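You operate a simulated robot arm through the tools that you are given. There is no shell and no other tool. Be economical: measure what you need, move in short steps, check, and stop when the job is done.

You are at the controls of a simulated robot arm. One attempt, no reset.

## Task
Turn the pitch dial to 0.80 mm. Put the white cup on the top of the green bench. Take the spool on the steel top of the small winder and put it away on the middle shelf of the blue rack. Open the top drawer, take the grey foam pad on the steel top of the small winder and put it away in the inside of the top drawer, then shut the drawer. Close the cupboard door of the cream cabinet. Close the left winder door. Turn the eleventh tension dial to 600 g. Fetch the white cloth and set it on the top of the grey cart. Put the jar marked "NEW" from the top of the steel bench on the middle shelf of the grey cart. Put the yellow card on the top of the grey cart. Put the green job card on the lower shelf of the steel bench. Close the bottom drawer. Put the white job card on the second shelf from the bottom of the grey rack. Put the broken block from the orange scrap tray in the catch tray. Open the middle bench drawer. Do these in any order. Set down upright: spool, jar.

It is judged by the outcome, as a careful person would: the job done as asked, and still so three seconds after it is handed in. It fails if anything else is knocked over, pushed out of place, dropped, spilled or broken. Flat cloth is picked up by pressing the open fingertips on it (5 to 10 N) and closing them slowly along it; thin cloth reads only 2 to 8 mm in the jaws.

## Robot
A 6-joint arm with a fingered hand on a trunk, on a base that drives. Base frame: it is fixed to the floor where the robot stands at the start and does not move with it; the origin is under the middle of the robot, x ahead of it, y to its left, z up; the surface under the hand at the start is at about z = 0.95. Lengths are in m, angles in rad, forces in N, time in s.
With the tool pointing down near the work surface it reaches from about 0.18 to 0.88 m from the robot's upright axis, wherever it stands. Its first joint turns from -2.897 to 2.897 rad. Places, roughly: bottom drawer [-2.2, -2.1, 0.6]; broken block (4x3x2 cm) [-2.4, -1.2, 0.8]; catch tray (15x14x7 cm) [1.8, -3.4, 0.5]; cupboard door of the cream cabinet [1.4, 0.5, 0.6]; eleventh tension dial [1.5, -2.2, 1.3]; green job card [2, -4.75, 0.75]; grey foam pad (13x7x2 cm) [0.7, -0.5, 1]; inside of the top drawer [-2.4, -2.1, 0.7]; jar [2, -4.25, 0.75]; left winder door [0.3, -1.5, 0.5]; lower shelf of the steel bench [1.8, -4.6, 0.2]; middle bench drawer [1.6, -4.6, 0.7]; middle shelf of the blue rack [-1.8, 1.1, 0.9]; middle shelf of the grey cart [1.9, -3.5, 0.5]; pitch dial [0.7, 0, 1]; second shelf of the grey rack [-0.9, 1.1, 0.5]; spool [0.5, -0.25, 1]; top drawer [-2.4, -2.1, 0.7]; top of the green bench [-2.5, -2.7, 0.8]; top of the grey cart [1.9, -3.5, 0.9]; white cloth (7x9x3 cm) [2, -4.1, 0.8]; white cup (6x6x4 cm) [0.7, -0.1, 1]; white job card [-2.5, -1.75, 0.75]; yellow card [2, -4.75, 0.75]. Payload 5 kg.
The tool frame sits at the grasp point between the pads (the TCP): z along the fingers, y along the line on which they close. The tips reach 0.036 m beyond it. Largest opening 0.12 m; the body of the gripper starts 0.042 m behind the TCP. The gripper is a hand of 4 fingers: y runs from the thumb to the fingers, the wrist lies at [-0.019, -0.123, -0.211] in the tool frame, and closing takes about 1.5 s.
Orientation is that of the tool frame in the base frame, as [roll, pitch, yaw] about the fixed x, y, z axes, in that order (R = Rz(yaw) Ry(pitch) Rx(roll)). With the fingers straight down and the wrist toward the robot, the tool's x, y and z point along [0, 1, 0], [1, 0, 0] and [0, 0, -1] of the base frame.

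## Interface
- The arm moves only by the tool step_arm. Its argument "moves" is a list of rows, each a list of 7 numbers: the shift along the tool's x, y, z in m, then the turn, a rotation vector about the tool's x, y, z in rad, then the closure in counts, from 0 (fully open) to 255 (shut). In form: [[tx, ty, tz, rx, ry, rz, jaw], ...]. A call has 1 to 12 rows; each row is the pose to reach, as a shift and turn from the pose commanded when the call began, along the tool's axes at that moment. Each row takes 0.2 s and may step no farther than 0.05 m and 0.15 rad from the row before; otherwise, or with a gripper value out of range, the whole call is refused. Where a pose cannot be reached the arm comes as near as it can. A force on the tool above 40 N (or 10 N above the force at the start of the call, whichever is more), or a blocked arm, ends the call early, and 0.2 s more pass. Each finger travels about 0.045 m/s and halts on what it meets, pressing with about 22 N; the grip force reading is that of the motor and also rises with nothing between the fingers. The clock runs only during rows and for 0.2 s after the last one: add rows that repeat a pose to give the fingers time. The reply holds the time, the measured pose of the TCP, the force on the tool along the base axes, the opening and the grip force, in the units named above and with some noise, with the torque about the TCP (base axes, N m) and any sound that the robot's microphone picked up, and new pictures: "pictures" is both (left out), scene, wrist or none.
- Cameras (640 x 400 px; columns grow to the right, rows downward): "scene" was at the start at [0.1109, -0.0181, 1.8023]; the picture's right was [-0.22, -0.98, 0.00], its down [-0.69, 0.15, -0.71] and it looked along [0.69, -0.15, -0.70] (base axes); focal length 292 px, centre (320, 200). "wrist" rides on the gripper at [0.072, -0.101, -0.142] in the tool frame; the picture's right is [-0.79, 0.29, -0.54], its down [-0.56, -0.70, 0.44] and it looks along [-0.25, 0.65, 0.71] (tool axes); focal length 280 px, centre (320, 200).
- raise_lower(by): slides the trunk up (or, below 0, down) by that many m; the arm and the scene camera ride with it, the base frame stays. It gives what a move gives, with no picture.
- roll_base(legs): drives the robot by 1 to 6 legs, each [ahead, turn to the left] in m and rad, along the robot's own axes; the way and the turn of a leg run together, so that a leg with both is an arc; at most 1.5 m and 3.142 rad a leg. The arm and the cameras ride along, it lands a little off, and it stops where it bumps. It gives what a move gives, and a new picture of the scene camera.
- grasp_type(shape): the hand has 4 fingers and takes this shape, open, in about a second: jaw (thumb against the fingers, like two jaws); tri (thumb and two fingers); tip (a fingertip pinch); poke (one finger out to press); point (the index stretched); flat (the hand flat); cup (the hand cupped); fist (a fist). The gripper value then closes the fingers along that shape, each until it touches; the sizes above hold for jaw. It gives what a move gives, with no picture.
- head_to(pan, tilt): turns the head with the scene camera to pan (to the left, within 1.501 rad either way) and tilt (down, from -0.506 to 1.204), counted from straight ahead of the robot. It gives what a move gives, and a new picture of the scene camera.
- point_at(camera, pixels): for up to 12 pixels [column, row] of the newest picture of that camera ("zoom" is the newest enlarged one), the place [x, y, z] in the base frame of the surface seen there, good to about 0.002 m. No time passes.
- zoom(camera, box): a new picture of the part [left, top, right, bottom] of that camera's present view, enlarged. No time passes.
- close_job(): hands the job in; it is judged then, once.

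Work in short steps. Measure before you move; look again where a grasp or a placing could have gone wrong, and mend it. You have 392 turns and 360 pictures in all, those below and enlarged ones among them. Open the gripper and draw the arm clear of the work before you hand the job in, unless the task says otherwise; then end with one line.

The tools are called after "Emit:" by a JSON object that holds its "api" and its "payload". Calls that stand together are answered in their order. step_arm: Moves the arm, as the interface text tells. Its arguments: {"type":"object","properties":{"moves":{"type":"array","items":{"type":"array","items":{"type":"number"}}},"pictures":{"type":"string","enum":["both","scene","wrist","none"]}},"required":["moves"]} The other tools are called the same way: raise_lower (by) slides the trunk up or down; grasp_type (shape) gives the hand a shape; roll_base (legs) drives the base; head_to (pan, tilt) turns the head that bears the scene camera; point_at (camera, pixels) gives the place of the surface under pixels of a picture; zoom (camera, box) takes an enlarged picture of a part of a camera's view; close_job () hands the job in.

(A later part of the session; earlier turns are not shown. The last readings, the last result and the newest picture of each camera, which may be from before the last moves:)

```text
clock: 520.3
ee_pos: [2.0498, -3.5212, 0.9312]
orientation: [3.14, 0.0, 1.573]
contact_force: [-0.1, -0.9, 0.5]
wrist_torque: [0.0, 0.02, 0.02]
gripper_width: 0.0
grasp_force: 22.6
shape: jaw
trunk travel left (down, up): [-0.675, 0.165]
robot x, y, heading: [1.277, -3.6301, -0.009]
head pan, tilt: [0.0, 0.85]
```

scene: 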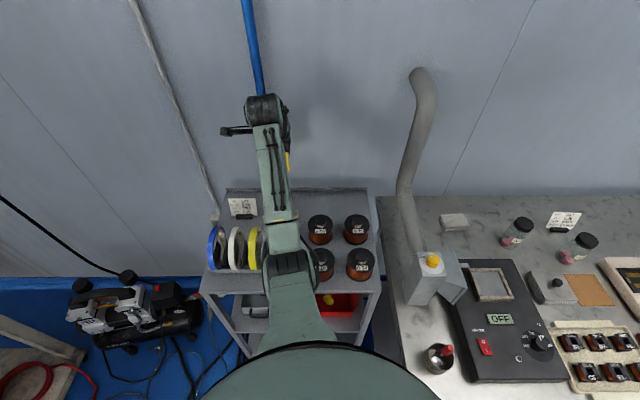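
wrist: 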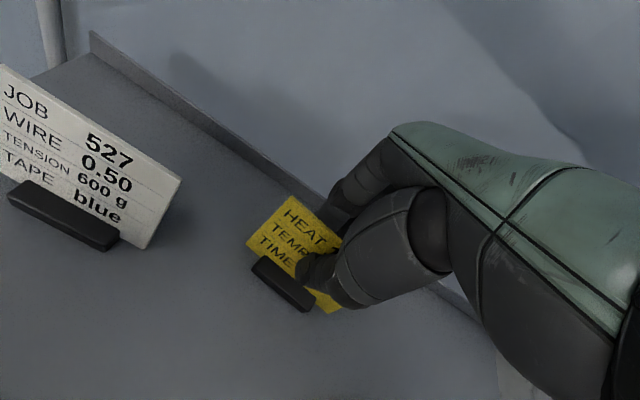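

Lower 2.5 mm more, open modestly (so the fingers stay off the back lip), rise.

Emit:
{"api": "step_arm", "payload": {"moves": [[0, 0, 0.0025, 0, 0, 0, 255], [0, 0, 0.0025, 0, 0, 0, 220], [0, 0, 0.002, 0, 0, 0, 180], [0, 0, 0.001, 0, 0, 0, 140], [0, 0, 0.001, 0, 0, 0, 140], [0, 0, -0.02, 0, 0, 0, 140], [0, 0, -0.06, 0, 0, 0, 140], [0, 0, -0.1, 0, 0, 0, 140], [0, -0.03, -0.14, 0, 0, 0, 100], [0, -0.07, -0.16, 0, 0, 0, 60], [0, -0.11, -0.16, 0, 0, 0, 0]], "pictures": "wrist"}}

```text
clock: 522.7
ee_pos: [1.9387, -3.5208, 1.0914]
orientation: [3.142, 0.0, 1.574]
contact_force: [-0.1, 0.4, 0.4]
wrist_torque: [0.01, 0.0, 0.0]
gripper_width: 0.1193
grasp_force: 0.0
shape: jaw
trunk travel left (down, up): [-0.675, 0.165]
robot x, y, heading: [1.2774, -3.6303, -0.01]
head pan, tilt: [0.0, 0.85]
```

wrist: 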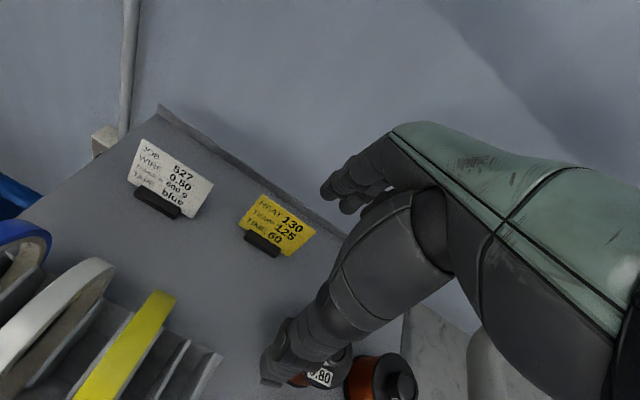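

Yellow card placed. Next the cloth: retract and raise the arm (fume box nearby), then move to (1.11,-4.05).

Emit:
{"api": "raise_lower", "payload": {"by": 0.15}}

Emit:
{"api": "step_arm", "payload": {"moves": [[0, -0.04, -0.02, 0, 0, 0, 0], [0, -0.08, -0.04, 0, 0, 0, 0], [0, -0.12, -0.05, 0, 0, 0, 0], [0, -0.15, -0.05, 0, 0, 0, 0]], "pictures": "none"}}

Emit:
{"api": "roll_base", "payload": {"legs": [[-0.2, 0], [0, -1.56], [0.42, 0], [0, 1.56]]}}

Emit:
{"api": "head_to", "payload": {"pan": 0.0, "tilt": 0.8}}

```text
clock: 524.5
ee_pos: [1.9388, -3.5202, 1.239]
orientation: [-3.14, 0.001, 1.574]
contact_force: [-0.4, 0.1, 0.2]
wrist_torque: [-0.01, 0.0, -0.01]
gripper_width: 0.1197
grasp_force: 0.1
shape: jaw
trunk travel left (down, up): [-0.825, 0.015]
robot x, y, heading: [1.2765, -3.6322, -0.012]
head pan, tilt: [0.0, 0.85]
```

```text
clock: 525.5
ee_pos: [1.8085, -3.5187, 1.2363]
orientation: [3.134, -0.002, 1.574]
contact_force: [0.4, 0.0, -0.5]
wrist_torque: [0.0, -0.04, -0.02]
gripper_width: 0.1198
grasp_force: 0.0
shape: jaw
out of reach, approached as far as the arm can: row 2, 3, 4
trunk travel left (down, up): [-0.825, 0.015]
robot x, y, heading: [1.2802, -3.6286, -0.009]
head pan, tilt: [0.0, 0.85]
```

```text
clock: 538.7
ee_pos: [1.6002, -3.9459, 1.2363]
orientation: [3.135, -0.001, 1.54]
contact_force: [0.7, 0.4, -0.1]
wrist_torque: [0.03, 0.0, 0.01]
gripper_width: 0.1196
grasp_force: 0.0
shape: jaw
trunk travel left (down, up): [-0.825, 0.015]
robot x, y, heading: [1.0616, -4.0421, -0.04]
head pan, tilt: [0.0, 0.85]
```

scene: 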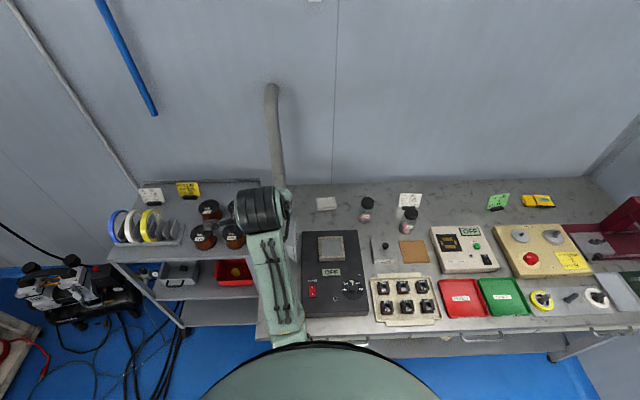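

```text
clock: 539.3
ee_pos: [1.5981, -3.9455, 1.2351]
orientation: [3.134, 0.0, 1.542]
contact_force: [-0.6, 0.6, -0.1]
wrist_torque: [0.03, 0.0, -0.05]
gripper_width: 0.1198
grasp_force: 0.0
shape: jaw
trunk travel left (down, up): [-0.825, 0.015]
robot x, y, heading: [1.0633, -4.042, -0.041]
head pan, tilt: [0.0, 0.799]
```

scene: 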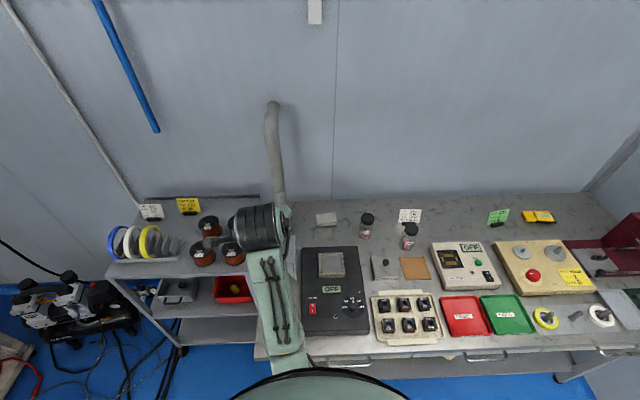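

I measure the cloth (326,219), NEW jar (367,225) and the pipe.

Emit:
{"api": "zoom", "payload": {"camera": "scene", "box": [290, 190, 440, 270]}}

Emit:
{"api": "point_at", "payload": {"camera": "zoom", "pixels": [[115, 110], [200, 100], [205, 145], [120, 155], [160, 125], [330, 115], [300, 125], [360, 120], [330, 190], [330, 150], [160, 160], [330, 100]]}}

Emit:
{"api": "point_at", "payload": {"camera": "scene", "pixels": [[272, 120], [280, 170], [282, 195], [292, 240]]}}

```text
4.27 times, centred on (365, 230) of scene
```

zoom: 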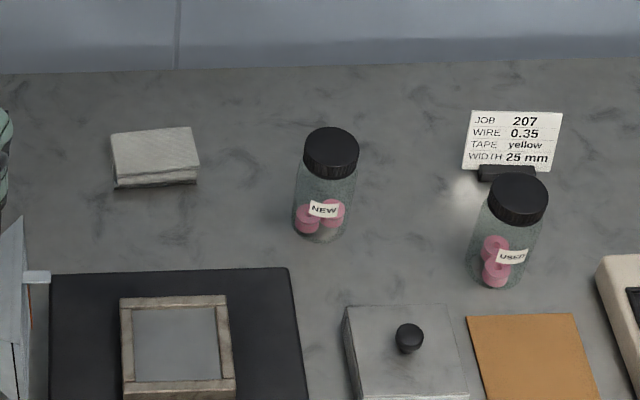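

```text
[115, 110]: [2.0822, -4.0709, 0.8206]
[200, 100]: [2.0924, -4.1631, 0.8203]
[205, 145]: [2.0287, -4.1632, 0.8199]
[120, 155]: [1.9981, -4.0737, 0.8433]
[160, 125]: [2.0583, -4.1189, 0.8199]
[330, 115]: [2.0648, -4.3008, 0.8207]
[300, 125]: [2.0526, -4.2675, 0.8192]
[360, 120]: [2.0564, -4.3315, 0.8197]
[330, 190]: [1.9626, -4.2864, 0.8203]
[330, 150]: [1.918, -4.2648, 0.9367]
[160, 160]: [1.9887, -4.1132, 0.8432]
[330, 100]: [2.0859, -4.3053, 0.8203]
```

```text
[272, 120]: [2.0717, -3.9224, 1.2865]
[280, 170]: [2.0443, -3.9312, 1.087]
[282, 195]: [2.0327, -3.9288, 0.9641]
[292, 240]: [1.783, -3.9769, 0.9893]
```

Cloth centre ≈(1.993,-4.115), 7 cm in x, 9 cm in y, top 0.843. I drive 0.1 ahead, move the hand right clear of the fume box, then lower the trunk.

Emit:
{"api": "roll_base", "payload": {"legs": [[0.1, 0]]}}

Emit:
{"api": "step_arm", "payload": {"moves": [[-0.04, 0.01, 0, 0, 0, 0, 0], [-0.08, 0.02, 0, 0, 0, 0, 0], [-0.12, 0.04, 0, 0, 0, 0, 0], [-0.16, 0.07, 0, 0, 0, 0, 0], [-0.165, 0.11, 0, 0, 0, 0, 0]], "pictures": "none"}}

Emit:
{"api": "raise_lower", "payload": {"by": -0.25}}

```text
clock: 540.5
ee_pos: [1.7008, -3.9504, 1.2369]
orientation: [3.132, 0.0, 1.541]
contact_force: [0.1, 0.8, 0.8]
wrist_torque: [0.0, -0.01, 0.01]
gripper_width: 0.1196
grasp_force: 0.1
shape: jaw
trunk travel left (down, up): [-0.825, 0.015]
robot x, y, heading: [1.1686, -4.0485, -0.038]
head pan, tilt: [0.0, 0.799]
```

scene: 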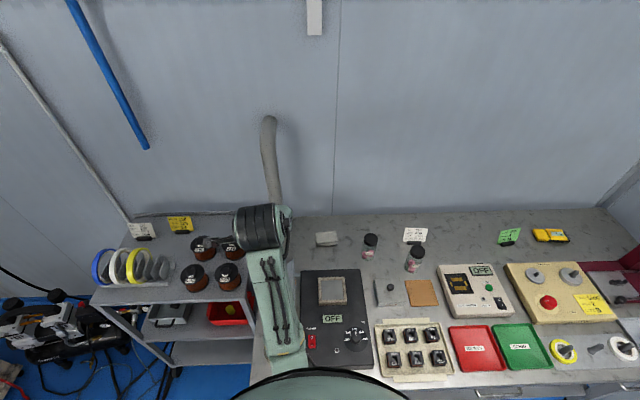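

```text
clock: 541.7
ee_pos: [1.8064, -4.1184, 1.236]
orientation: [3.137, -0.002, 1.543]
contact_force: [0.8, 0.6, -0.6]
wrist_torque: [0.02, -0.01, 0.01]
gripper_width: 0.1197
grasp_force: 0.0
shape: jaw
trunk travel left (down, up): [-0.825, 0.015]
robot x, y, heading: [1.1666, -4.0465, -0.039]
head pan, tilt: [0.0, 0.799]
```

```text
clock: 544.3
ee_pos: [1.8048, -4.1175, 0.9865]
orientation: [3.134, -0.002, 1.543]
contact_force: [0.7, -0.1, 0.3]
wrist_torque: [0.02, 0.03, 0.05]
gripper_width: 0.1199
grasp_force: 0.0
shape: jaw
trunk travel left (down, up): [-0.575, 0.265]
robot x, y, heading: [1.1651, -4.0448, -0.037]
head pan, tilt: [0.0, 0.799]
```

Forward 0.188 above the cloth and down to 0.93; look.

Emit:
{"api": "step_arm", "payload": {"moves": [[0.002, 0.045, 0, 0, 0, 0, 0], [0.004, 0.09, 0, 0, 0, 0, 0], [0.006, 0.14, 0, 0, 0, 0, 0], [0.008, 0.188, 0, 0, 0, 0, 0], [0.008, 0.188, 0.04, 0, 0, 0, 0], [0.008, 0.188, 0.05, 0, 0, 0, 0]]}}

```text
clock: 545.7
ee_pos: [1.9956, -4.1164, 0.9386]
orientation: [3.135, -0.002, 1.541]
contact_force: [0.1, 0.9, -0.8]
wrist_torque: [-0.01, 0.01, 0.01]
gripper_width: 0.12
grasp_force: 0.1
shape: jaw
trunk travel left (down, up): [-0.575, 0.265]
robot x, y, heading: [1.1611, -4.0475, -0.042]
head pan, tilt: [0.0, 0.799]
```

scene: 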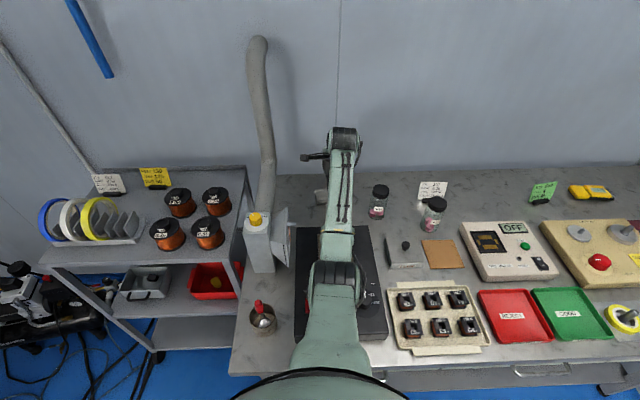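
wrist: 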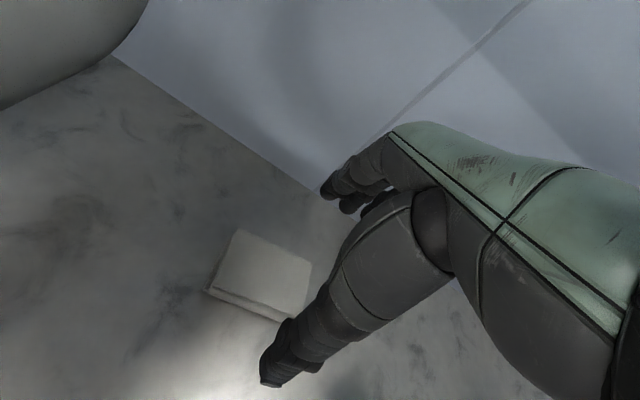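

Emit:
{"api": "point_at", "payload": {"camera": "wrist", "pixels": [[240, 232], [310, 265], [285, 320], [210, 288], [260, 275], [300, 290]]}}

```text
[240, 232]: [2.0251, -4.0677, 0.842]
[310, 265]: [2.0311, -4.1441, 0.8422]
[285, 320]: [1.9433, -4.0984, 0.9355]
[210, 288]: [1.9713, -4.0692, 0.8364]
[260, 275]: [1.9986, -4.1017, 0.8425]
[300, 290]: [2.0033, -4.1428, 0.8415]
```

Cloth x 1.966–2.032. Descend to z 0.860 and close slowly.

Emit:
{"api": "step_arm", "payload": {"moves": [[0.004, 0.003, 0.04, 0, 0, 0, 0], [0.004, 0.003, 0.07, 0, 0, 0, 0], [0.004, 0.003, 0.079, 0, 0, 0, 0], [0.004, 0.003, 0.079, 0, 0, 0, 60], [0.004, 0.003, 0.079, 0, 0, 0, 100], [0.004, 0.003, 0.079, 0, 0, 0, 130], [0.004, 0.003, 0.079, 0, 0, 0, 160], [0.004, 0.003, 0.079, 0, 0, 0, 180], [0.004, 0.003, 0.079, 0, 0, 0, 180]], "pictures": "wrist"}}

```text
clock: 547.7
ee_pos: [1.9978, -4.1119, 0.8586]
orientation: [3.135, -0.003, 1.542]
contact_force: [0.3, 0.5, -0.4]
wrist_torque: [0.0, -0.01, -0.02]
gripper_width: 0.0566
grasp_force: 22.5
shape: jaw
trunk travel left (down, up): [-0.575, 0.265]
robot x, y, heading: [1.1675, -4.0479, -0.037]
head pan, tilt: [0.0, 0.799]
```

wrist: 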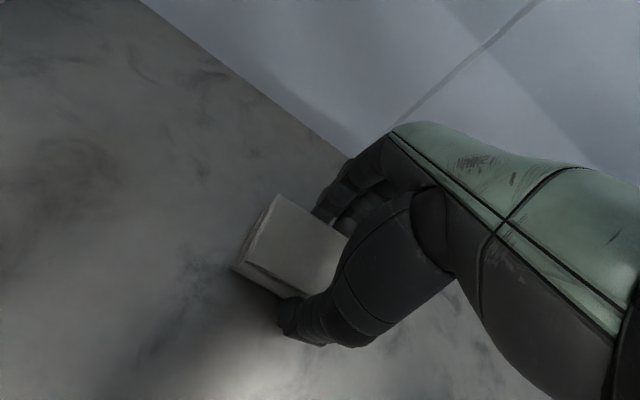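

Gripped at 57 mm. Lift and draw back.

Emit:
{"api": "step_arm", "payload": {"moves": [[0, 0, -0.02, 0, 0, 0, 190], [0, 0, -0.06, 0, 0, 0, 190], [0, 0, -0.1, 0, 0, 0, 190], [0, 0, -0.14, 0, 0, 0, 190], [0, -0.04, -0.16, 0, 0, 0, 190], [0, -0.08, -0.16, 0, 0, 0, 190], [0, -0.12, -0.16, 0, 0, 0, 190], [0, -0.16, -0.16, 0, 0, 0, 190], [0, -0.2, -0.16, 0, 0, 0, 190]], "pictures": "wrist"}}

Emit:
{"api": "raise_lower", "payload": {"by": 0.25}}

```text
clock: 549.7
ee_pos: [1.7954, -4.1085, 1.02]
orientation: [3.132, -0.001, 1.541]
contact_force: [0.0, -0.1, -0.4]
wrist_torque: [-0.01, 0.01, -0.01]
gripper_width: 0.0564
grasp_force: 22.9
shape: jaw
trunk travel left (down, up): [-0.575, 0.265]
robot x, y, heading: [1.1656, -4.047, -0.037]
head pan, tilt: [0.0, 0.799]
```

wrist: 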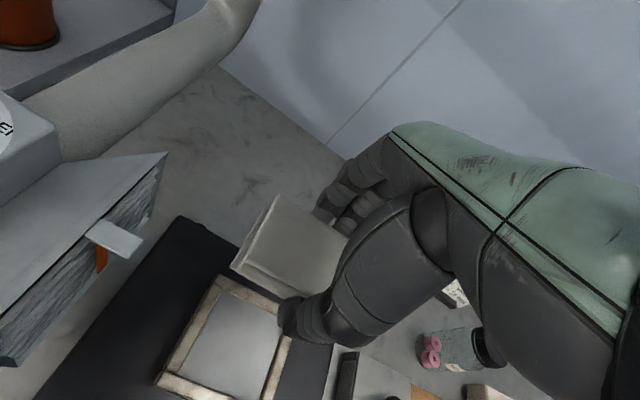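

```text
clock: 552.3
ee_pos: [1.7959, -4.1076, 1.2685]
orientation: [3.135, -0.002, 1.543]
contact_force: [-0.2, 0.0, -0.6]
wrist_torque: [0.03, 0.03, 0.02]
gripper_width: 0.0565
grasp_force: 22.3
shape: jaw
trunk travel left (down, up): [-0.825, 0.015]
robot x, y, heading: [1.167, -4.0474, -0.04]
head pan, tilt: [0.0, 0.799]
```

Drive to the cart with the cloth.

Emit:
{"api": "roll_base", "payload": {"legs": [[-0.1, 0], [0, 1.62], [0.42, 0], [0, -1.58], [0.18, 0]]}}

Emit:
{"api": "head_to", "payload": {"pan": 0.1, "tilt": 0.85}}

```text
clock: 566.1
ee_pos: [1.8793, -3.6608, 1.2701]
orientation: [3.132, -0.002, 1.583]
contact_force: [-0.2, -0.6, 0.7]
wrist_torque: [0.0, -0.03, 0.0]
gripper_width: 0.0554
grasp_force: 22.1
shape: jaw
trunk travel left (down, up): [-0.825, 0.015]
robot x, y, heading: [1.2498, -3.6235, -0.007]
head pan, tilt: [0.0, 0.799]
```

scene: 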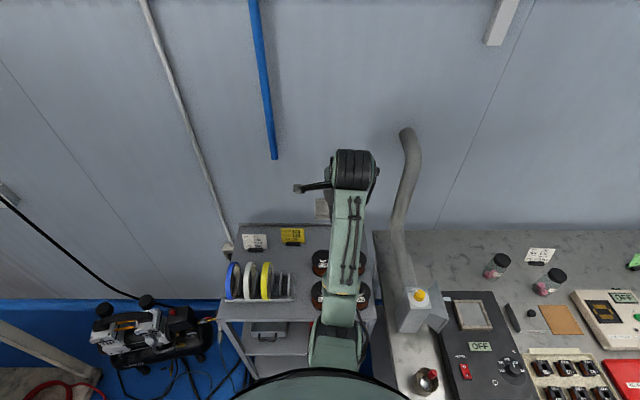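

```text
clock: 566.8
ee_pos: [1.8809, -3.6612, 1.2689]
orientation: [3.132, -0.002, 1.581]
contact_force: [0.1, -0.4, -0.4]
wrist_torque: [0.0, 0.0, 0.02]
gripper_width: 0.0558
grasp_force: 21.8
shape: jaw
trunk travel left (down, up): [-0.825, 0.015]
robot x, y, heading: [1.2518, -3.6251, 0.007]
head pan, tilt: [0.099, 0.85]
```

scene: 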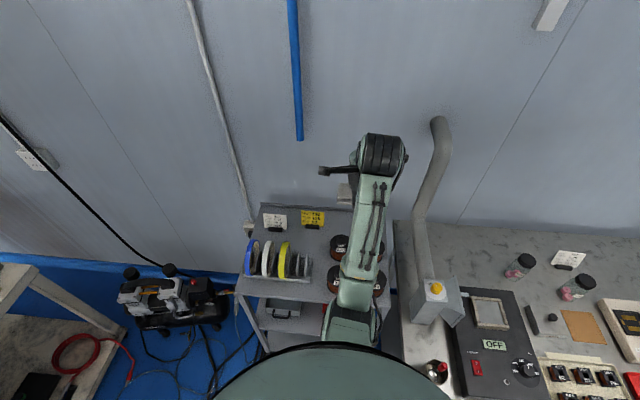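

Lower trunk 0.2, move over (1.955,-3.51) and look.

Emit:
{"api": "raise_lower", "payload": {"by": -0.2}}

Emit:
{"api": "step_arm", "payload": {"moves": [[0.038, 0.018, 0, 0, 0, 0, 190], [0.076, 0.037, 0, 0, 0, 0, 190], [0.114, 0.056, 0, 0, 0, 0, 190], [0.15, 0.0755, 0, 0, 0, 0, 190], [0.15, 0.0755, 0.04, 0, 0, 0, 190], [0.15, 0.0755, 0.08, 0, 0, 0, 190]]}}

```text
clock: 569.0
ee_pos: [1.8804, -3.6613, 1.0691]
orientation: [3.134, -0.002, 1.582]
contact_force: [1.0, 0.8, 1.2]
wrist_torque: [0.03, -0.02, 0.0]
gripper_width: 0.0558
grasp_force: 22.1
shape: jaw
trunk travel left (down, up): [-0.625, 0.215]
robot x, y, heading: [1.2472, -3.6202, -0.001]
head pan, tilt: [0.099, 0.85]
```

```text
clock: 570.4
ee_pos: [1.9542, -3.5091, 0.9889]
orientation: [3.132, -0.001, 1.582]
contact_force: [0.6, 0.8, 0.2]
wrist_torque: [-0.02, -0.01, 0.01]
gripper_width: 0.0555
grasp_force: 22.0
shape: jaw
trunk travel left (down, up): [-0.625, 0.215]
robot x, y, heading: [1.2465, -3.6257, 0.002]
head pan, tilt: [0.099, 0.85]
```

scene: 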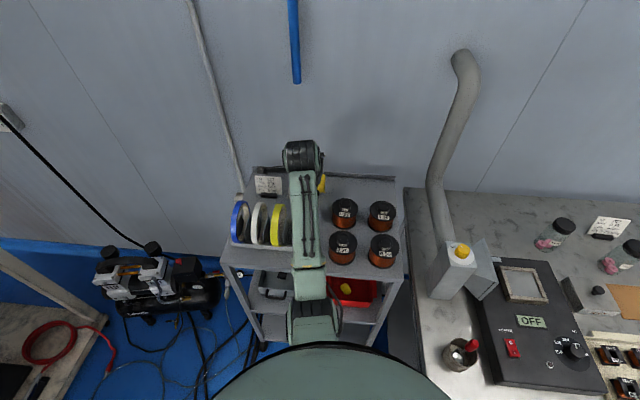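
wrist: 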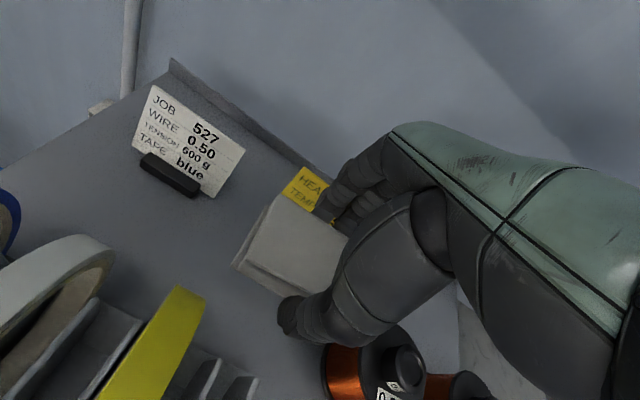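

Good placement. Lower to 0.900, release gently, rise.

Emit:
{"api": "step_arm", "payload": {"moves": [[0, -0.006, 0.03, 0, 0, 0, 190], [0, -0.006, 0.06, 0, 0, 0, 190], [0, -0.006, 0.08, 0, 0, 0, 190], [0, -0.006, 0.089, 0, 0, 0, 190], [0, -0.006, 0.089, 0, 0, 0, 140], [0, -0.006, 0.089, 0, 0, 0, 110], [0, -0.006, 0.089, 0, 0, 0, 90], [0, -0.006, 0.089, 0, 0, 0, 80], [0, -0.006, 0.05, 0, 0, 0, 80], [0, -0.006, 0.01, 0, 0, 0, 80], [0, -0.006, -0.04, 0, 0, 0, 80], [0, -0.04, -0.07, 0, 0, 0, 40]], "pictures": "wrist"}}

```text
clock: 573.0
ee_pos: [1.9133, -3.5135, 1.0622]
orientation: [3.133, -0.002, 1.581]
contact_force: [-0.5, 0.5, 0.1]
wrist_torque: [0.02, -0.04, 0.0]
gripper_width: 0.101
grasp_force: 0.0
shape: jaw
trunk travel left (down, up): [-0.625, 0.215]
robot x, y, heading: [1.2468, -3.6232, 0.001]
head pan, tilt: [0.099, 0.85]
```

wrist: 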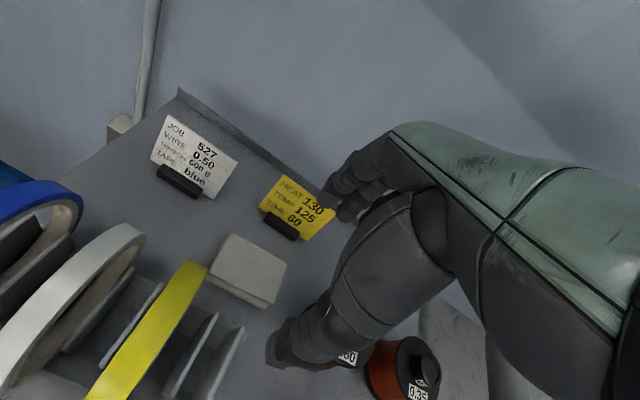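

Cloth placed. Now the NEW jar: raise, back off, and drive to (1.15,-4.2).

Emit:
{"api": "raise_lower", "payload": {"by": 0.2}}

Emit:
{"api": "roll_base", "payload": {"legs": [[-0.2, 0], [0, -1.57], [0.6, 0], [0, 1.57], [0.1, 0]]}}

Emit:
{"api": "zoom", "payload": {"camera": "scene", "box": [260, 180, 420, 280]}}

```text
clock: 575.1
ee_pos: [1.9147, -3.5143, 1.2606]
orientation: [3.134, -0.001, 1.58]
contact_force: [0.3, -1.0, 0.5]
wrist_torque: [0.0, -0.03, 0.02]
gripper_width: 0.1009
grasp_force: 0.0
shape: jaw
trunk travel left (down, up): [-0.825, 0.015]
robot x, y, heading: [1.2482, -3.6218, -0.002]
head pan, tilt: [0.099, 0.85]
```

```text
clock: 590.1
ee_pos: [1.8054, -4.1282, 1.2608]
orientation: [3.134, -0.002, 1.572]
contact_force: [-0.2, 0.4, 0.2]
wrist_torque: [0.01, -0.02, 0.05]
gripper_width: 0.1012
grasp_force: 0.0
shape: jaw
trunk travel left (down, up): [-0.825, 0.015]
robot x, y, heading: [1.1393, -4.2305, -0.006]
head pan, tilt: [0.099, 0.85]
```

scene: 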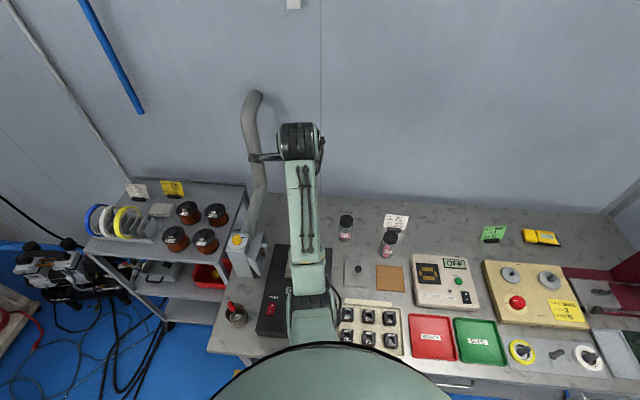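

```text
4.00 times, centred on (340, 230) of scene
```

zoom: 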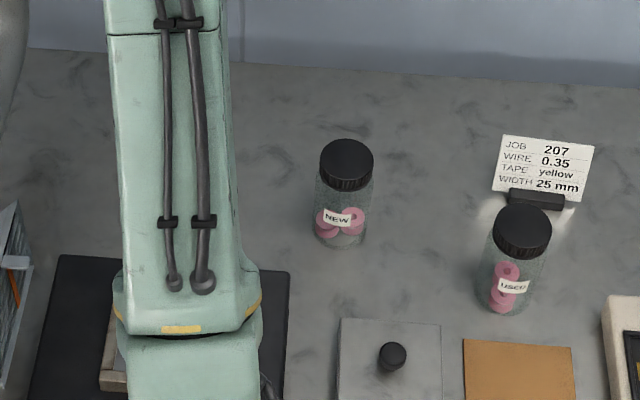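

Emit:
{"api": "point_at", "payload": {"camera": "zoom", "pixels": [[346, 158], [346, 143], [322, 158], [371, 158], [346, 178], [340, 247], [335, 222], [316, 240], [366, 240], [346, 186]]}}

```text
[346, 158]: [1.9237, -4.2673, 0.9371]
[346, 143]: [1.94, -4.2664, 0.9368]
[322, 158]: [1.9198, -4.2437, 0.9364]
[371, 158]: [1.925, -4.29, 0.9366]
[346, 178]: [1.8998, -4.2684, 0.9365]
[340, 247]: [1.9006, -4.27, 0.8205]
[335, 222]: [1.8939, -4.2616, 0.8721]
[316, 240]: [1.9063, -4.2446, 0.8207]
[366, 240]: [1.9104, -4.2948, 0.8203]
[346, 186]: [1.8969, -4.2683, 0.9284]
```

Jar centre (1.921,-4.267), top 0.937. Lower trunk 0.2, go above it.

Emit:
{"api": "raise_lower", "payload": {"by": -0.2}}

Emit:
{"api": "step_arm", "payload": {"moves": [[-0.035, 0.028, 0, 0, 0, 0, 0], [-0.07, 0.056, 0, 0, 0, 0, 0], [-0.105, 0.086, 0, 0, 0, 0, 0], [-0.139, 0.1155, 0, 0, 0, 0, 0], [-0.139, 0.1155, 0.04, 0, 0, 0, 0]], "pictures": "wrist"}}

```text
clock: 592.2
ee_pos: [1.807, -4.1277, 1.0604]
orientation: [3.133, -0.002, 1.573]
contact_force: [-0.6, -0.2, -0.4]
wrist_torque: [0.0, 0.0, 0.0]
gripper_width: 0.1008
grasp_force: 0.0
shape: jaw
trunk travel left (down, up): [-0.625, 0.215]
robot x, y, heading: [1.1401, -4.2304, -0.008]
head pan, tilt: [0.099, 0.85]
```

```text
clock: 593.5
ee_pos: [1.9215, -4.2651, 1.0219]
orientation: [3.135, 0.0, 1.573]
contact_force: [0.5, 0.2, -0.9]
wrist_torque: [-0.03, 0.03, 0.03]
gripper_width: 0.1197
grasp_force: 0.1
shape: jaw
trunk travel left (down, up): [-0.625, 0.215]
robot x, y, heading: [1.1412, -4.2327, -0.012]
head pan, tilt: [0.099, 0.85]
```

wrist: 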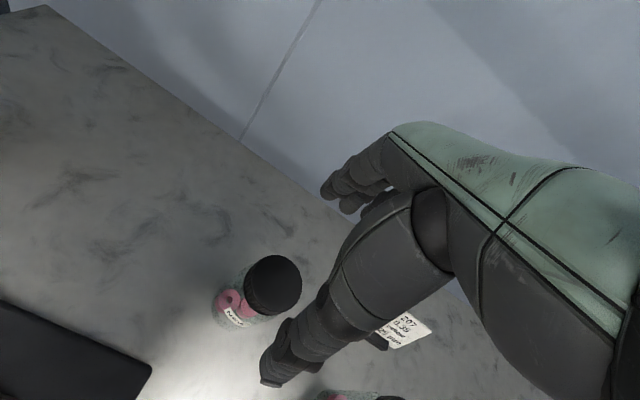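

Descend to 0.901 and close on the jar.

Emit:
{"api": "step_arm", "payload": {"moves": [[0, 0, 0.04, 0, 0, 0, 0], [0, 0, 0.08, 0, 0, 0, 0], [0, 0, 0.105, 0, 0, 0, 0], [0, 0, 0.121, 0, 0, 0, 0], [0, 0, 0.121, 0, 0, 0, 70], [0, 0, 0.121, 0, 0, 0, 110], [0, 0, 0.121, 0, 0, 0, 150], [0, 0, 0.121, 0, 0, 0, 190], [0, 0, 0.121, 0, 0, 0, 190]], "pictures": "wrist"}}

```text
clock: 595.5
ee_pos: [1.9234, -4.2665, 0.9013]
orientation: [3.135, -0.002, 1.572]
contact_force: [-0.7, 1.4, -0.8]
wrist_torque: [0.01, -0.02, -0.01]
gripper_width: 0.0474
grasp_force: 20.2
shape: jaw
trunk travel left (down, up): [-0.625, 0.215]
robot x, y, heading: [1.1422, -4.2307, -0.009]
head pan, tilt: [0.099, 0.85]
```

wrist: 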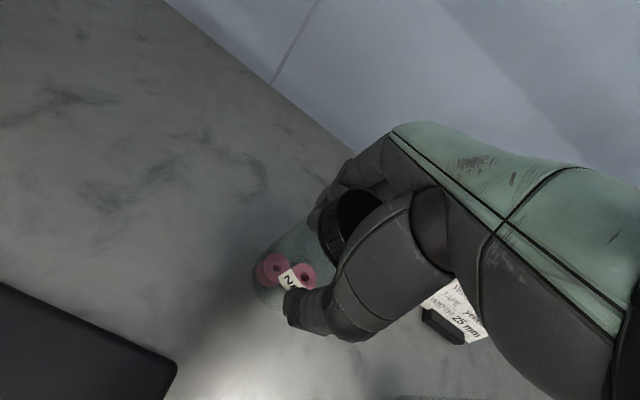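

Gripped. Lift straight, retract, raise the trunk.

Emit:
{"api": "step_arm", "payload": {"moves": [[0, 0, -0.03, 0, 0, 0, 200], [0, 0, -0.07, 0, 0, 0, 200], [0, 0, -0.11, 0, 0, 0, 200], [0, 0, -0.15, 0, 0, 0, 200], [0, -0.04, -0.17, 0, 0, 0, 200], [0, -0.08, -0.17, 0, 0, 0, 200], [0, -0.12, -0.17, 0, 0, 0, 200], [0, -0.16, -0.17, 0, 0, 0, 200]], "pictures": "wrist"}}

Emit:
{"api": "raise_lower", "payload": {"by": 0.15}}

Emit:
{"api": "roll_base", "payload": {"legs": [[-0.1, 0], [0, 1.62], [0.66, 0], [0, -1.61]]}}

```text
clock: 597.2
ee_pos: [1.76, -4.2688, 1.0707]
orientation: [3.132, -0.001, 1.569]
contact_force: [0.8, 0.4, -0.2]
wrist_torque: [0.02, 0.0, -0.01]
gripper_width: 0.0472
grasp_force: 22.3
shape: jaw
trunk travel left (down, up): [-0.625, 0.215]
robot x, y, heading: [1.1411, -4.2339, -0.01]
head pan, tilt: [0.099, 0.85]
```

wrist: 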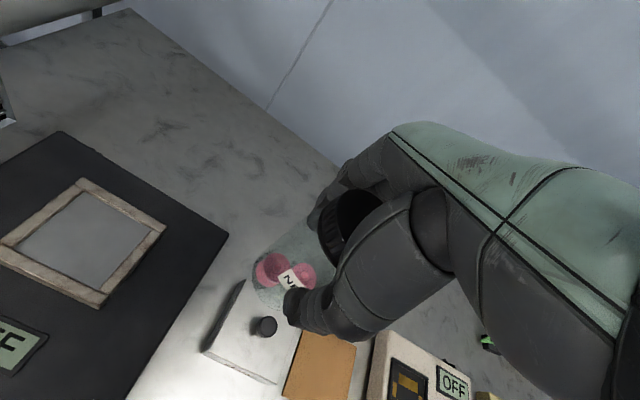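

```text
clock: 599.0
ee_pos: [1.762, -4.269, 1.2193]
orientation: [3.136, -0.002, 1.574]
contact_force: [0.4, 0.5, -1.0]
wrist_torque: [0.03, -0.01, 0.02]
gripper_width: 0.0472
grasp_force: 21.9
shape: jaw
trunk travel left (down, up): [-0.775, 0.065]
robot x, y, heading: [1.1397, -4.2316, -0.008]
head pan, tilt: [0.099, 0.85]
```

```text
clock: 613.0
ee_pos: [1.6496, -3.618, 1.2204]
orientation: [3.135, 0.0, 1.567]
contact_force: [0.1, -0.9, -0.7]
wrist_torque: [0.0, 0.01, 0.01]
gripper_width: 0.0468
grasp_force: 22.1
shape: jaw
trunk travel left (down, up): [-0.775, 0.065]
robot x, y, heading: [1.0264, -3.5772, -0.018]
head pan, tilt: [0.099, 0.85]
```

scene: 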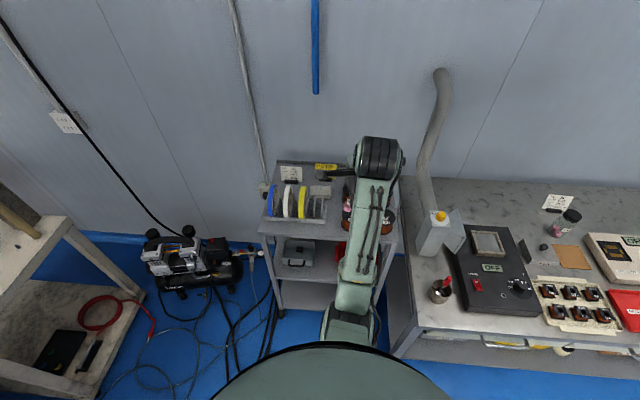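

Back off 0.15, lower 0.62, shift the hand to y≈-3.537, then look.

Emit:
{"api": "roll_base", "payload": {"legs": [[-0.17, 0]]}}

Emit:
{"api": "raise_lower", "payload": {"by": -0.4}}

Emit:
{"api": "raise_lower", "payload": {"by": -0.21}}

Emit:
{"api": "step_arm", "payload": {"moves": [[0.04, 0, 0, 0, 0, 0, 200], [0.08, 0, 0, 0, 0, 0, 200]], "pictures": "none"}}

Emit:
{"api": "head_to", "payload": {"pan": 0.1, "tilt": 0.55}}

```text
clock: 614.6
ee_pos: [1.4776, -3.6149, 1.2198]
orientation: [3.135, -0.003, 1.565]
contact_force: [0.6, -0.6, -0.8]
wrist_torque: [0.04, 0.04, 0.02]
gripper_width: 0.0465
grasp_force: 22.1
shape: jaw
trunk travel left (down, up): [-0.775, 0.065]
robot x, y, heading: [0.8546, -3.5685, -0.021]
head pan, tilt: [0.099, 0.85]
```

scene: 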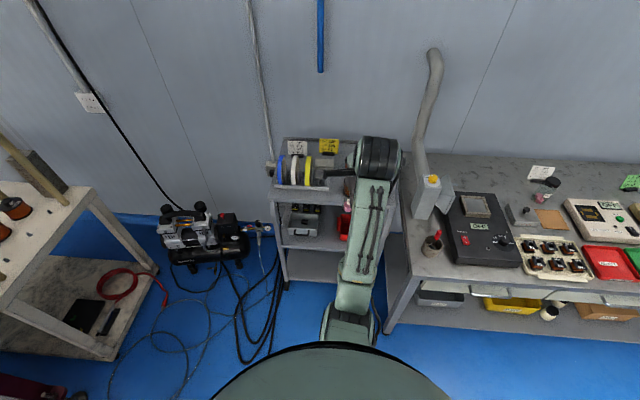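

```text
clock: 618.4
ee_pos: [1.4761, -3.6146, 0.8202]
orientation: [3.134, -0.004, 1.567]
contact_force: [-0.1, -0.5, -1.1]
wrist_torque: [-0.01, -0.02, 0.02]
gripper_width: 0.0465
grasp_force: 21.7
shape: jaw
trunk travel left (down, up): [-0.375, 0.465]
robot x, y, heading: [0.8535, -3.5743, -0.016]
head pan, tilt: [0.099, 0.85]
```

```text
clock: 620.6
ee_pos: [1.4763, -3.6145, 0.6092]
orientation: [3.134, -0.002, 1.565]
contact_force: [-0.2, 0.0, -0.8]
wrist_torque: [-0.02, 0.01, 0.0]
gripper_width: 0.0466
grasp_force: 21.6
shape: jaw
trunk travel left (down, up): [-0.165, 0.675]
robot x, y, heading: [0.8553, -3.5724, -0.015]
head pan, tilt: [0.099, 0.85]
```

```text
clock: 621.2
ee_pos: [1.4771, -3.5357, 0.609]
orientation: [3.135, -0.001, 1.566]
contact_force: [-0.1, 0.2, -1.0]
wrist_torque: [0.0, 0.03, -0.03]
gripper_width: 0.0464
grasp_force: 21.4
shape: jaw
trunk travel left (down, up): [-0.165, 0.675]
robot x, y, heading: [0.8588, -3.5759, -0.02]
head pan, tilt: [0.099, 0.85]
```

```text
clock: 622.0
ee_pos: [1.4781, -3.5369, 0.6089]
orientation: [3.135, -0.003, 1.565]
contact_force: [-0.5, 0.2, -1.3]
wrist_torque: [0.0, -0.02, 0.0]
gripper_width: 0.0465
grasp_force: 22.2
shape: jaw
trunk travel left (down, up): [-0.165, 0.675]
robot x, y, heading: [0.8528, -3.579, -0.02]
head pan, tilt: [0.099, 0.55]
```

scene: 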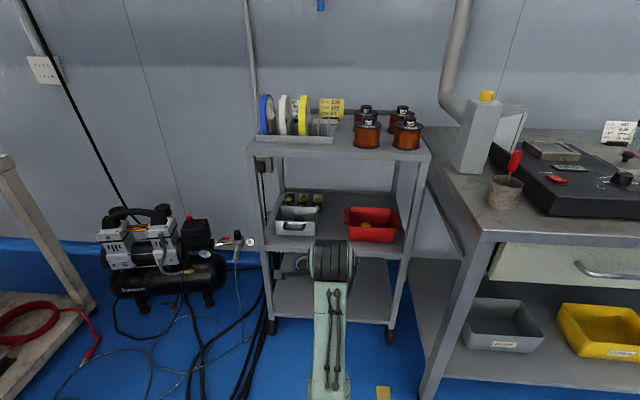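

I measure the gap between tray and red bin, and the upper shelf's lower edge.

Emit:
{"api": "zoom", "payload": {"camera": "scene", "box": [245, 130, 435, 260]}}

Emit:
{"api": "point_at", "payload": {"camera": "zoom", "pixels": [[300, 340], [270, 380], [240, 345], [250, 265], [335, 280], [345, 340], [345, 275], [290, 300], [300, 90], [300, 80], [200, 340], [330, 200]]}}

```text
3.08 times, centred on (340, 195) of scene
```

zoom: 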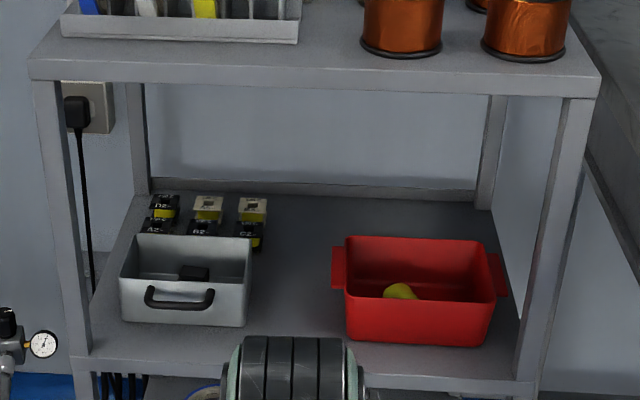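

```text
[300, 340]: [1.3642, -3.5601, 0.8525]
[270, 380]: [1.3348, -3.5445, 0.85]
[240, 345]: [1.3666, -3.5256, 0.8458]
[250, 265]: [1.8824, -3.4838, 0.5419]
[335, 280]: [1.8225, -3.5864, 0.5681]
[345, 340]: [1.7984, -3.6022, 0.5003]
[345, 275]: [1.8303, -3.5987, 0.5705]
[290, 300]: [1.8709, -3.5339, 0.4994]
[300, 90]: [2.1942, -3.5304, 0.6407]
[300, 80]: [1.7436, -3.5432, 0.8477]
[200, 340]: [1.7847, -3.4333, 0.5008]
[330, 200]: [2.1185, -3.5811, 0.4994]
```

Gap is y -3.484…-3.586; drive ahead 0.317 to put the jar at x≈1.795.

Emit:
{"api": "roll_base", "payload": {"legs": [[0.317, 0]]}}

Emit:
{"api": "step_arm", "payload": {"moves": [[0.003, 0, 0.01, 0, 0, 0, 200]], "pictures": "wrist"}}

```text
clock: 624.3
ee_pos: [1.7884, -3.5429, 0.6093]
orientation: [3.134, -0.002, 1.564]
contact_force: [0.9, 0.1, -0.5]
wrist_torque: [0.0, 0.03, 0.02]
gripper_width: 0.0463
grasp_force: 21.9
shape: jaw
trunk travel left (down, up): [-0.165, 0.675]
robot x, y, heading: [1.1668, -3.5807, -0.02]
head pan, tilt: [0.099, 0.55]
```

scene: 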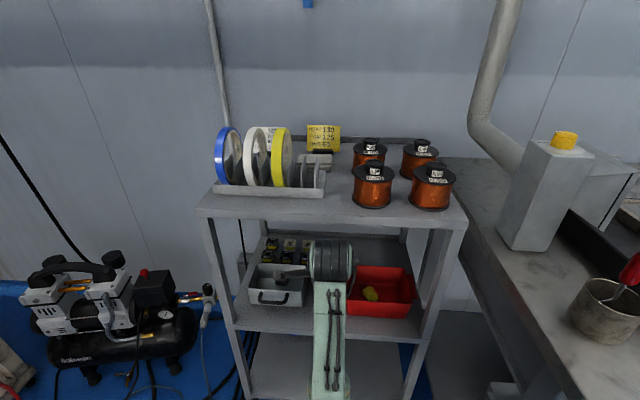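

```text
clock: 624.7
ee_pos: [1.7892, -3.5395, 0.5997]
orientation: [3.134, -0.002, 1.566]
contact_force: [0.7, -1.3, -0.6]
wrist_torque: [-0.01, 0.0, 0.0]
gripper_width: 0.0467
grasp_force: 22.1
shape: jaw
trunk travel left (down, up): [-0.165, 0.675]
robot x, y, heading: [1.1669, -3.5778, -0.016]
head pan, tilt: [0.099, 0.55]
```

wrist: 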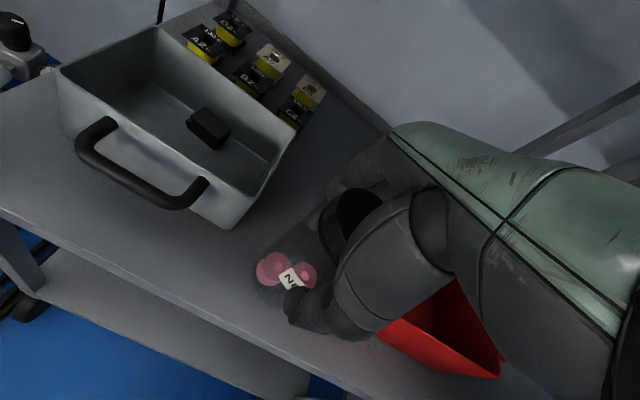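

Lower to the shelf (TCP 0.582) and check contact.

Emit:
{"api": "step_arm", "payload": {"moves": [[0, 0, 0.01, 0, 0, 0, 200], [0, 0, 0.016, 0, 0, 0, 200], [0, 0, 0.019, 0, 0, 0, 200], [0, 0, 0.019, 0, 0, 0, 200]], "pictures": "none"}}

```text
clock: 625.7
ee_pos: [1.7888, -3.5399, 0.5797]
orientation: [3.134, -0.001, 1.565]
contact_force: [0.1, 1.7, 2.3]
wrist_torque: [-0.14, -0.15, 0.03]
gripper_width: 0.0466
grasp_force: 22.4
shape: jaw
trunk travel left (down, up): [-0.165, 0.675]
robot x, y, heading: [1.1668, -3.5786, -0.019]
head pan, tilt: [0.099, 0.55]
```

Contact. Open fully, then rise while easing back 25 mm, finally back out.

Emit:
{"api": "step_arm", "payload": {"moves": [[0, 0, 0, 0, 0, 0, 120], [0, 0, 0, 0, 0, 0, 60], [0, 0, 0, 0, 0, 0, 0], [0, 0, 0, 0, 0, 0, 0], [0, -0.012, -0.005, 0, 0, 0, 0], [0, -0.025, -0.015, 0, 0, 0, 0], [0, -0.026, -0.035, 0, 0, 0, 0], [0, -0.026, -0.055, 0, 0, 0, 0], [0, -0.026, -0.075, 0, 0, 0, 0], [0, -0.026, -0.088, 0, 0, 0, 0]]}}

```text
clock: 627.9
ee_pos: [1.785, -3.5383, 0.6174]
orientation: [3.131, -0.002, 1.566]
contact_force: [0.5, 0.0, -0.1]
wrist_torque: [0.0, -0.03, -0.02]
gripper_width: 0.1194
grasp_force: 0.0
shape: jaw
out of reach, approached as far as the arm can: row 7, 8, 9, 10
trunk travel left (down, up): [-0.165, 0.675]
robot x, y, heading: [1.1723, -3.5762, -0.012]
head pan, tilt: [0.099, 0.55]
```

scene: 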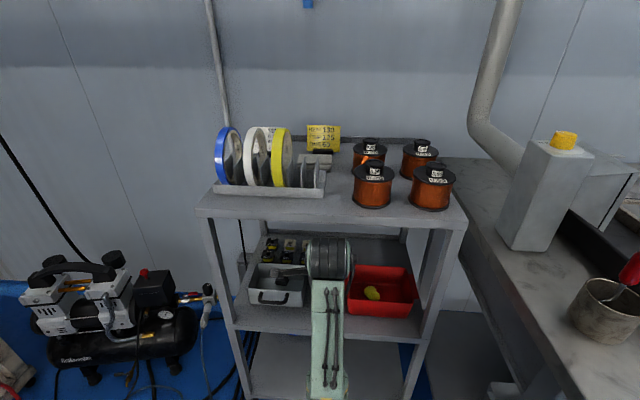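
wrist: 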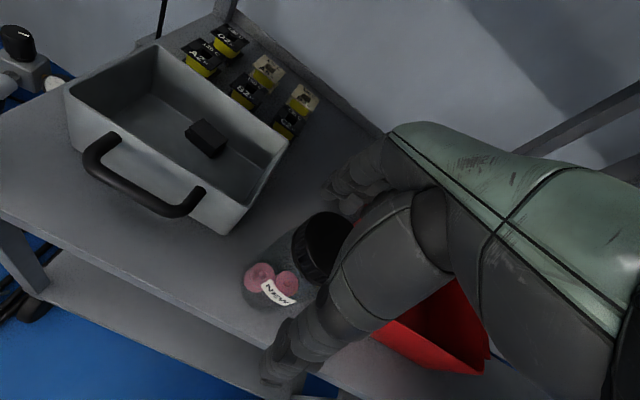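

The arm hits its inner limit, so I use the base (back 20 mm) and the trunk (up 55 mm) instead.

Emit:
{"api": "roll_base", "payload": {"legs": [[-0.02, 0]]}}

Emit:
{"api": "raise_lower", "payload": {"by": 0.06}}

Emit:
{"api": "roll_base", "payload": {"legs": [[-0.25, 0]]}}

```text
clock: 628.7
ee_pos: [1.7644, -3.5385, 0.6189]
orientation: [3.131, -0.002, 1.565]
contact_force: [0.1, -0.5, 0.5]
wrist_torque: [0.04, 0.03, -0.02]
gripper_width: 0.1196
grasp_force: 0.1
shape: jaw
trunk travel left (down, up): [-0.165, 0.675]
robot x, y, heading: [1.1437, -3.5795, -0.012]
head pan, tilt: [0.099, 0.55]
```

scene: 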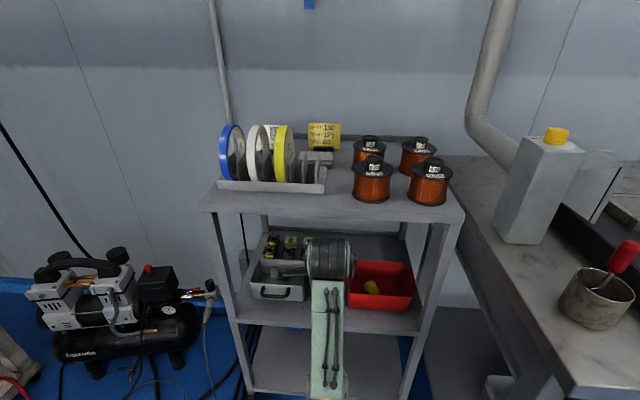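

```text
clock: 629.7
ee_pos: [1.764, -3.5378, 0.678]
orientation: [3.13, -0.001, 1.566]
contact_force: [-0.3, -0.4, 1.0]
wrist_torque: [0.02, -0.02, -0.02]
gripper_width: 0.1195
grasp_force: 0.0
shape: jaw
trunk travel left (down, up): [-0.225, 0.615]
robot x, y, heading: [1.1472, -3.5814, -0.019]
head pan, tilt: [0.099, 0.55]
```

```text
clock: 631.6
ee_pos: [1.5138, -3.5356, 0.6788]
orientation: [3.13, -0.002, 1.561]
contact_force: [0.2, 0.0, 0.5]
wrist_torque: [-0.02, 0.02, 0.0]
gripper_width: 0.1198
grasp_force: 0.1
shape: jaw
trunk travel left (down, up): [-0.225, 0.615]
robot x, y, heading: [0.8936, -3.5782, -0.021]
head pan, tilt: [0.099, 0.55]
```

scene: 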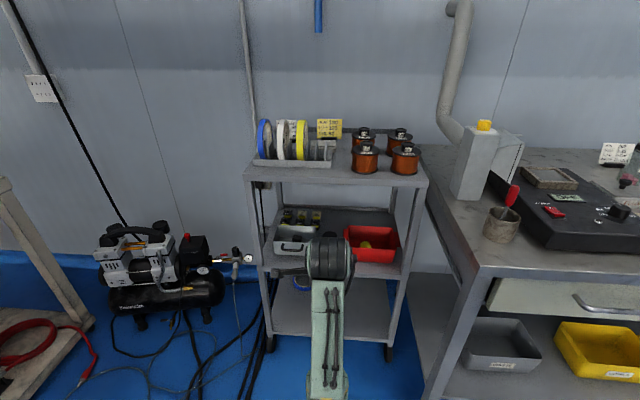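

Now the green card. Raise the trunk and drive to (1.13,-4.8).

Emit:
{"api": "raise_lower", "payload": {"by": 0.4}}

Emit:
{"api": "raise_lower", "payload": {"by": 0.18}}

Emit:
{"api": "zoom", "payload": {"camera": "scene", "box": [220, 180, 440, 320]}}

Emit:
{"api": "roll_base", "payload": {"legs": [[0, -1.36], [1.245, 0], [0, 1.38]]}}

Emit:
{"api": "head_to", "payload": {"pan": 0.0, "tilt": 0.8}}

```text
clock: 635.5
ee_pos: [1.5143, -3.5348, 1.078]
orientation: [3.13, -0.002, 1.561]
contact_force: [0.1, -0.3, -0.2]
wrist_torque: [-0.01, -0.04, -0.02]
gripper_width: 0.1198
grasp_force: 0.0
shape: jaw
trunk travel left (down, up): [-0.625, 0.215]
robot x, y, heading: [0.8958, -3.576, -0.021]
head pan, tilt: [0.099, 0.55]
```

```text
clock: 637.5
ee_pos: [1.5128, -3.5355, 1.2587]
orientation: [3.13, -0.001, 1.561]
contact_force: [-0.1, -0.3, 0.2]
wrist_torque: [0.01, 0.0, -0.03]
gripper_width: 0.1198
grasp_force: 0.1
shape: jaw
trunk travel left (down, up): [-0.805, 0.035]
robot x, y, heading: [0.8924, -3.5765, -0.025]
head pan, tilt: [0.099, 0.55]
```

```text
2.86 times, centred on (330, 250) of scene
```

zoom: 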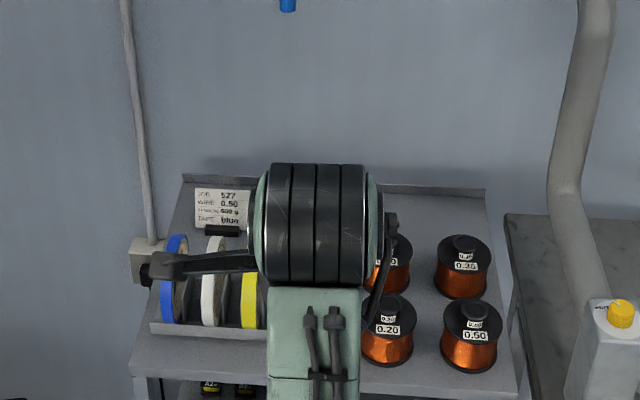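

```text
clock: 648.1
ee_pos: [1.3283, -5.3671, 1.26]
orientation: [3.141, -0.002, 0.225]
contact_force: [-5.7, 31.5, 5.8]
wrist_torque: [-1.01, -0.04, -0.58]
gripper_width: 0.1179
grasp_force: 0.1
shape: jaw
trunk travel left (down, up): [-0.805, 0.035]
robot x, y, heading: [1.145, -4.786, -1.361]
head pan, tilt: [0.099, 0.55]
stopped in leg 2: the force on the tool passed its limit at 46 N (the readings are from after the stop); the commanded pose is now the measured one
```

scene: 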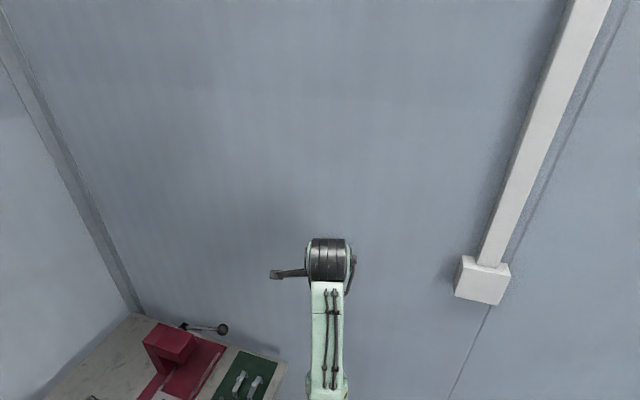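

```text
clock: 648.9
ee_pos: [1.329, -5.3683, 1.26]
orientation: [3.139, -0.001, 0.224]
contact_force: [-6.9, 38.2, 6.1]
wrist_torque: [-1.19, -0.1, -0.59]
gripper_width: 0.1179
grasp_force: 0.1
shape: jaw
trunk travel left (down, up): [-0.805, 0.035]
robot x, y, heading: [1.1507, -4.7862, -1.362]
head pan, tilt: [0.0, 0.799]
```

scene: 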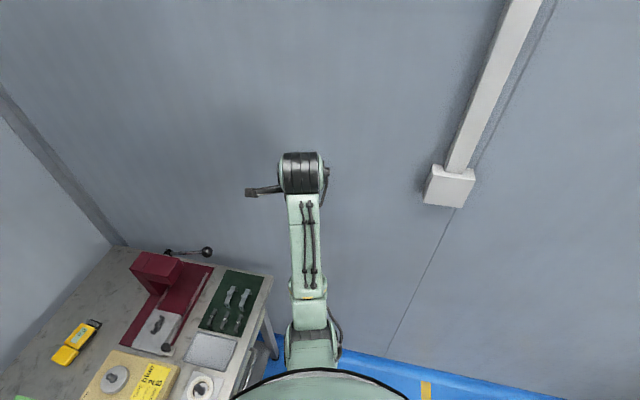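

The fingers touched the rear wall. I back off 0.12 and then turn to face the bench.

Emit:
{"api": "roll_base", "payload": {"legs": [[-0.12, 0], [0, 1.38]]}}

Emit:
{"api": "zoom", "payload": {"camera": "scene", "box": [300, 190, 460, 290]}}

```text
clock: 654.2
ee_pos: [1.7392, -4.6052, 1.257]
orientation: [-3.14, 0.0, 1.605]
contact_force: [0.3, -0.3, 0.7]
wrist_torque: [0.04, -0.03, 0.02]
gripper_width: 0.1199
grasp_force: 0.1
shape: jaw
trunk travel left (down, up): [-0.805, 0.035]
robot x, y, heading: [1.1252, -4.6686, 0.023]
head pan, tilt: [0.0, 0.799]
```

scene: 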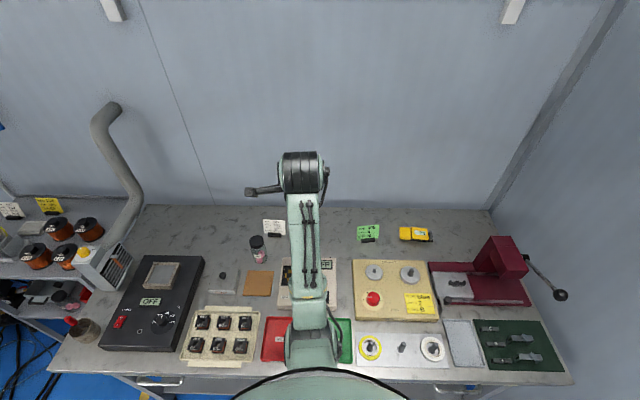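

```text
4.00 times, centred on (380, 240) of scene
```

zoom: 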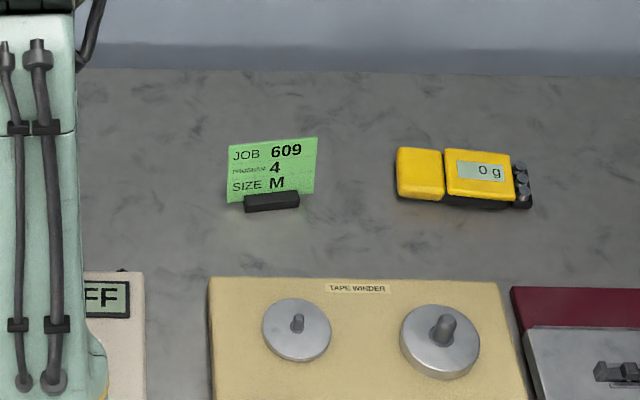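

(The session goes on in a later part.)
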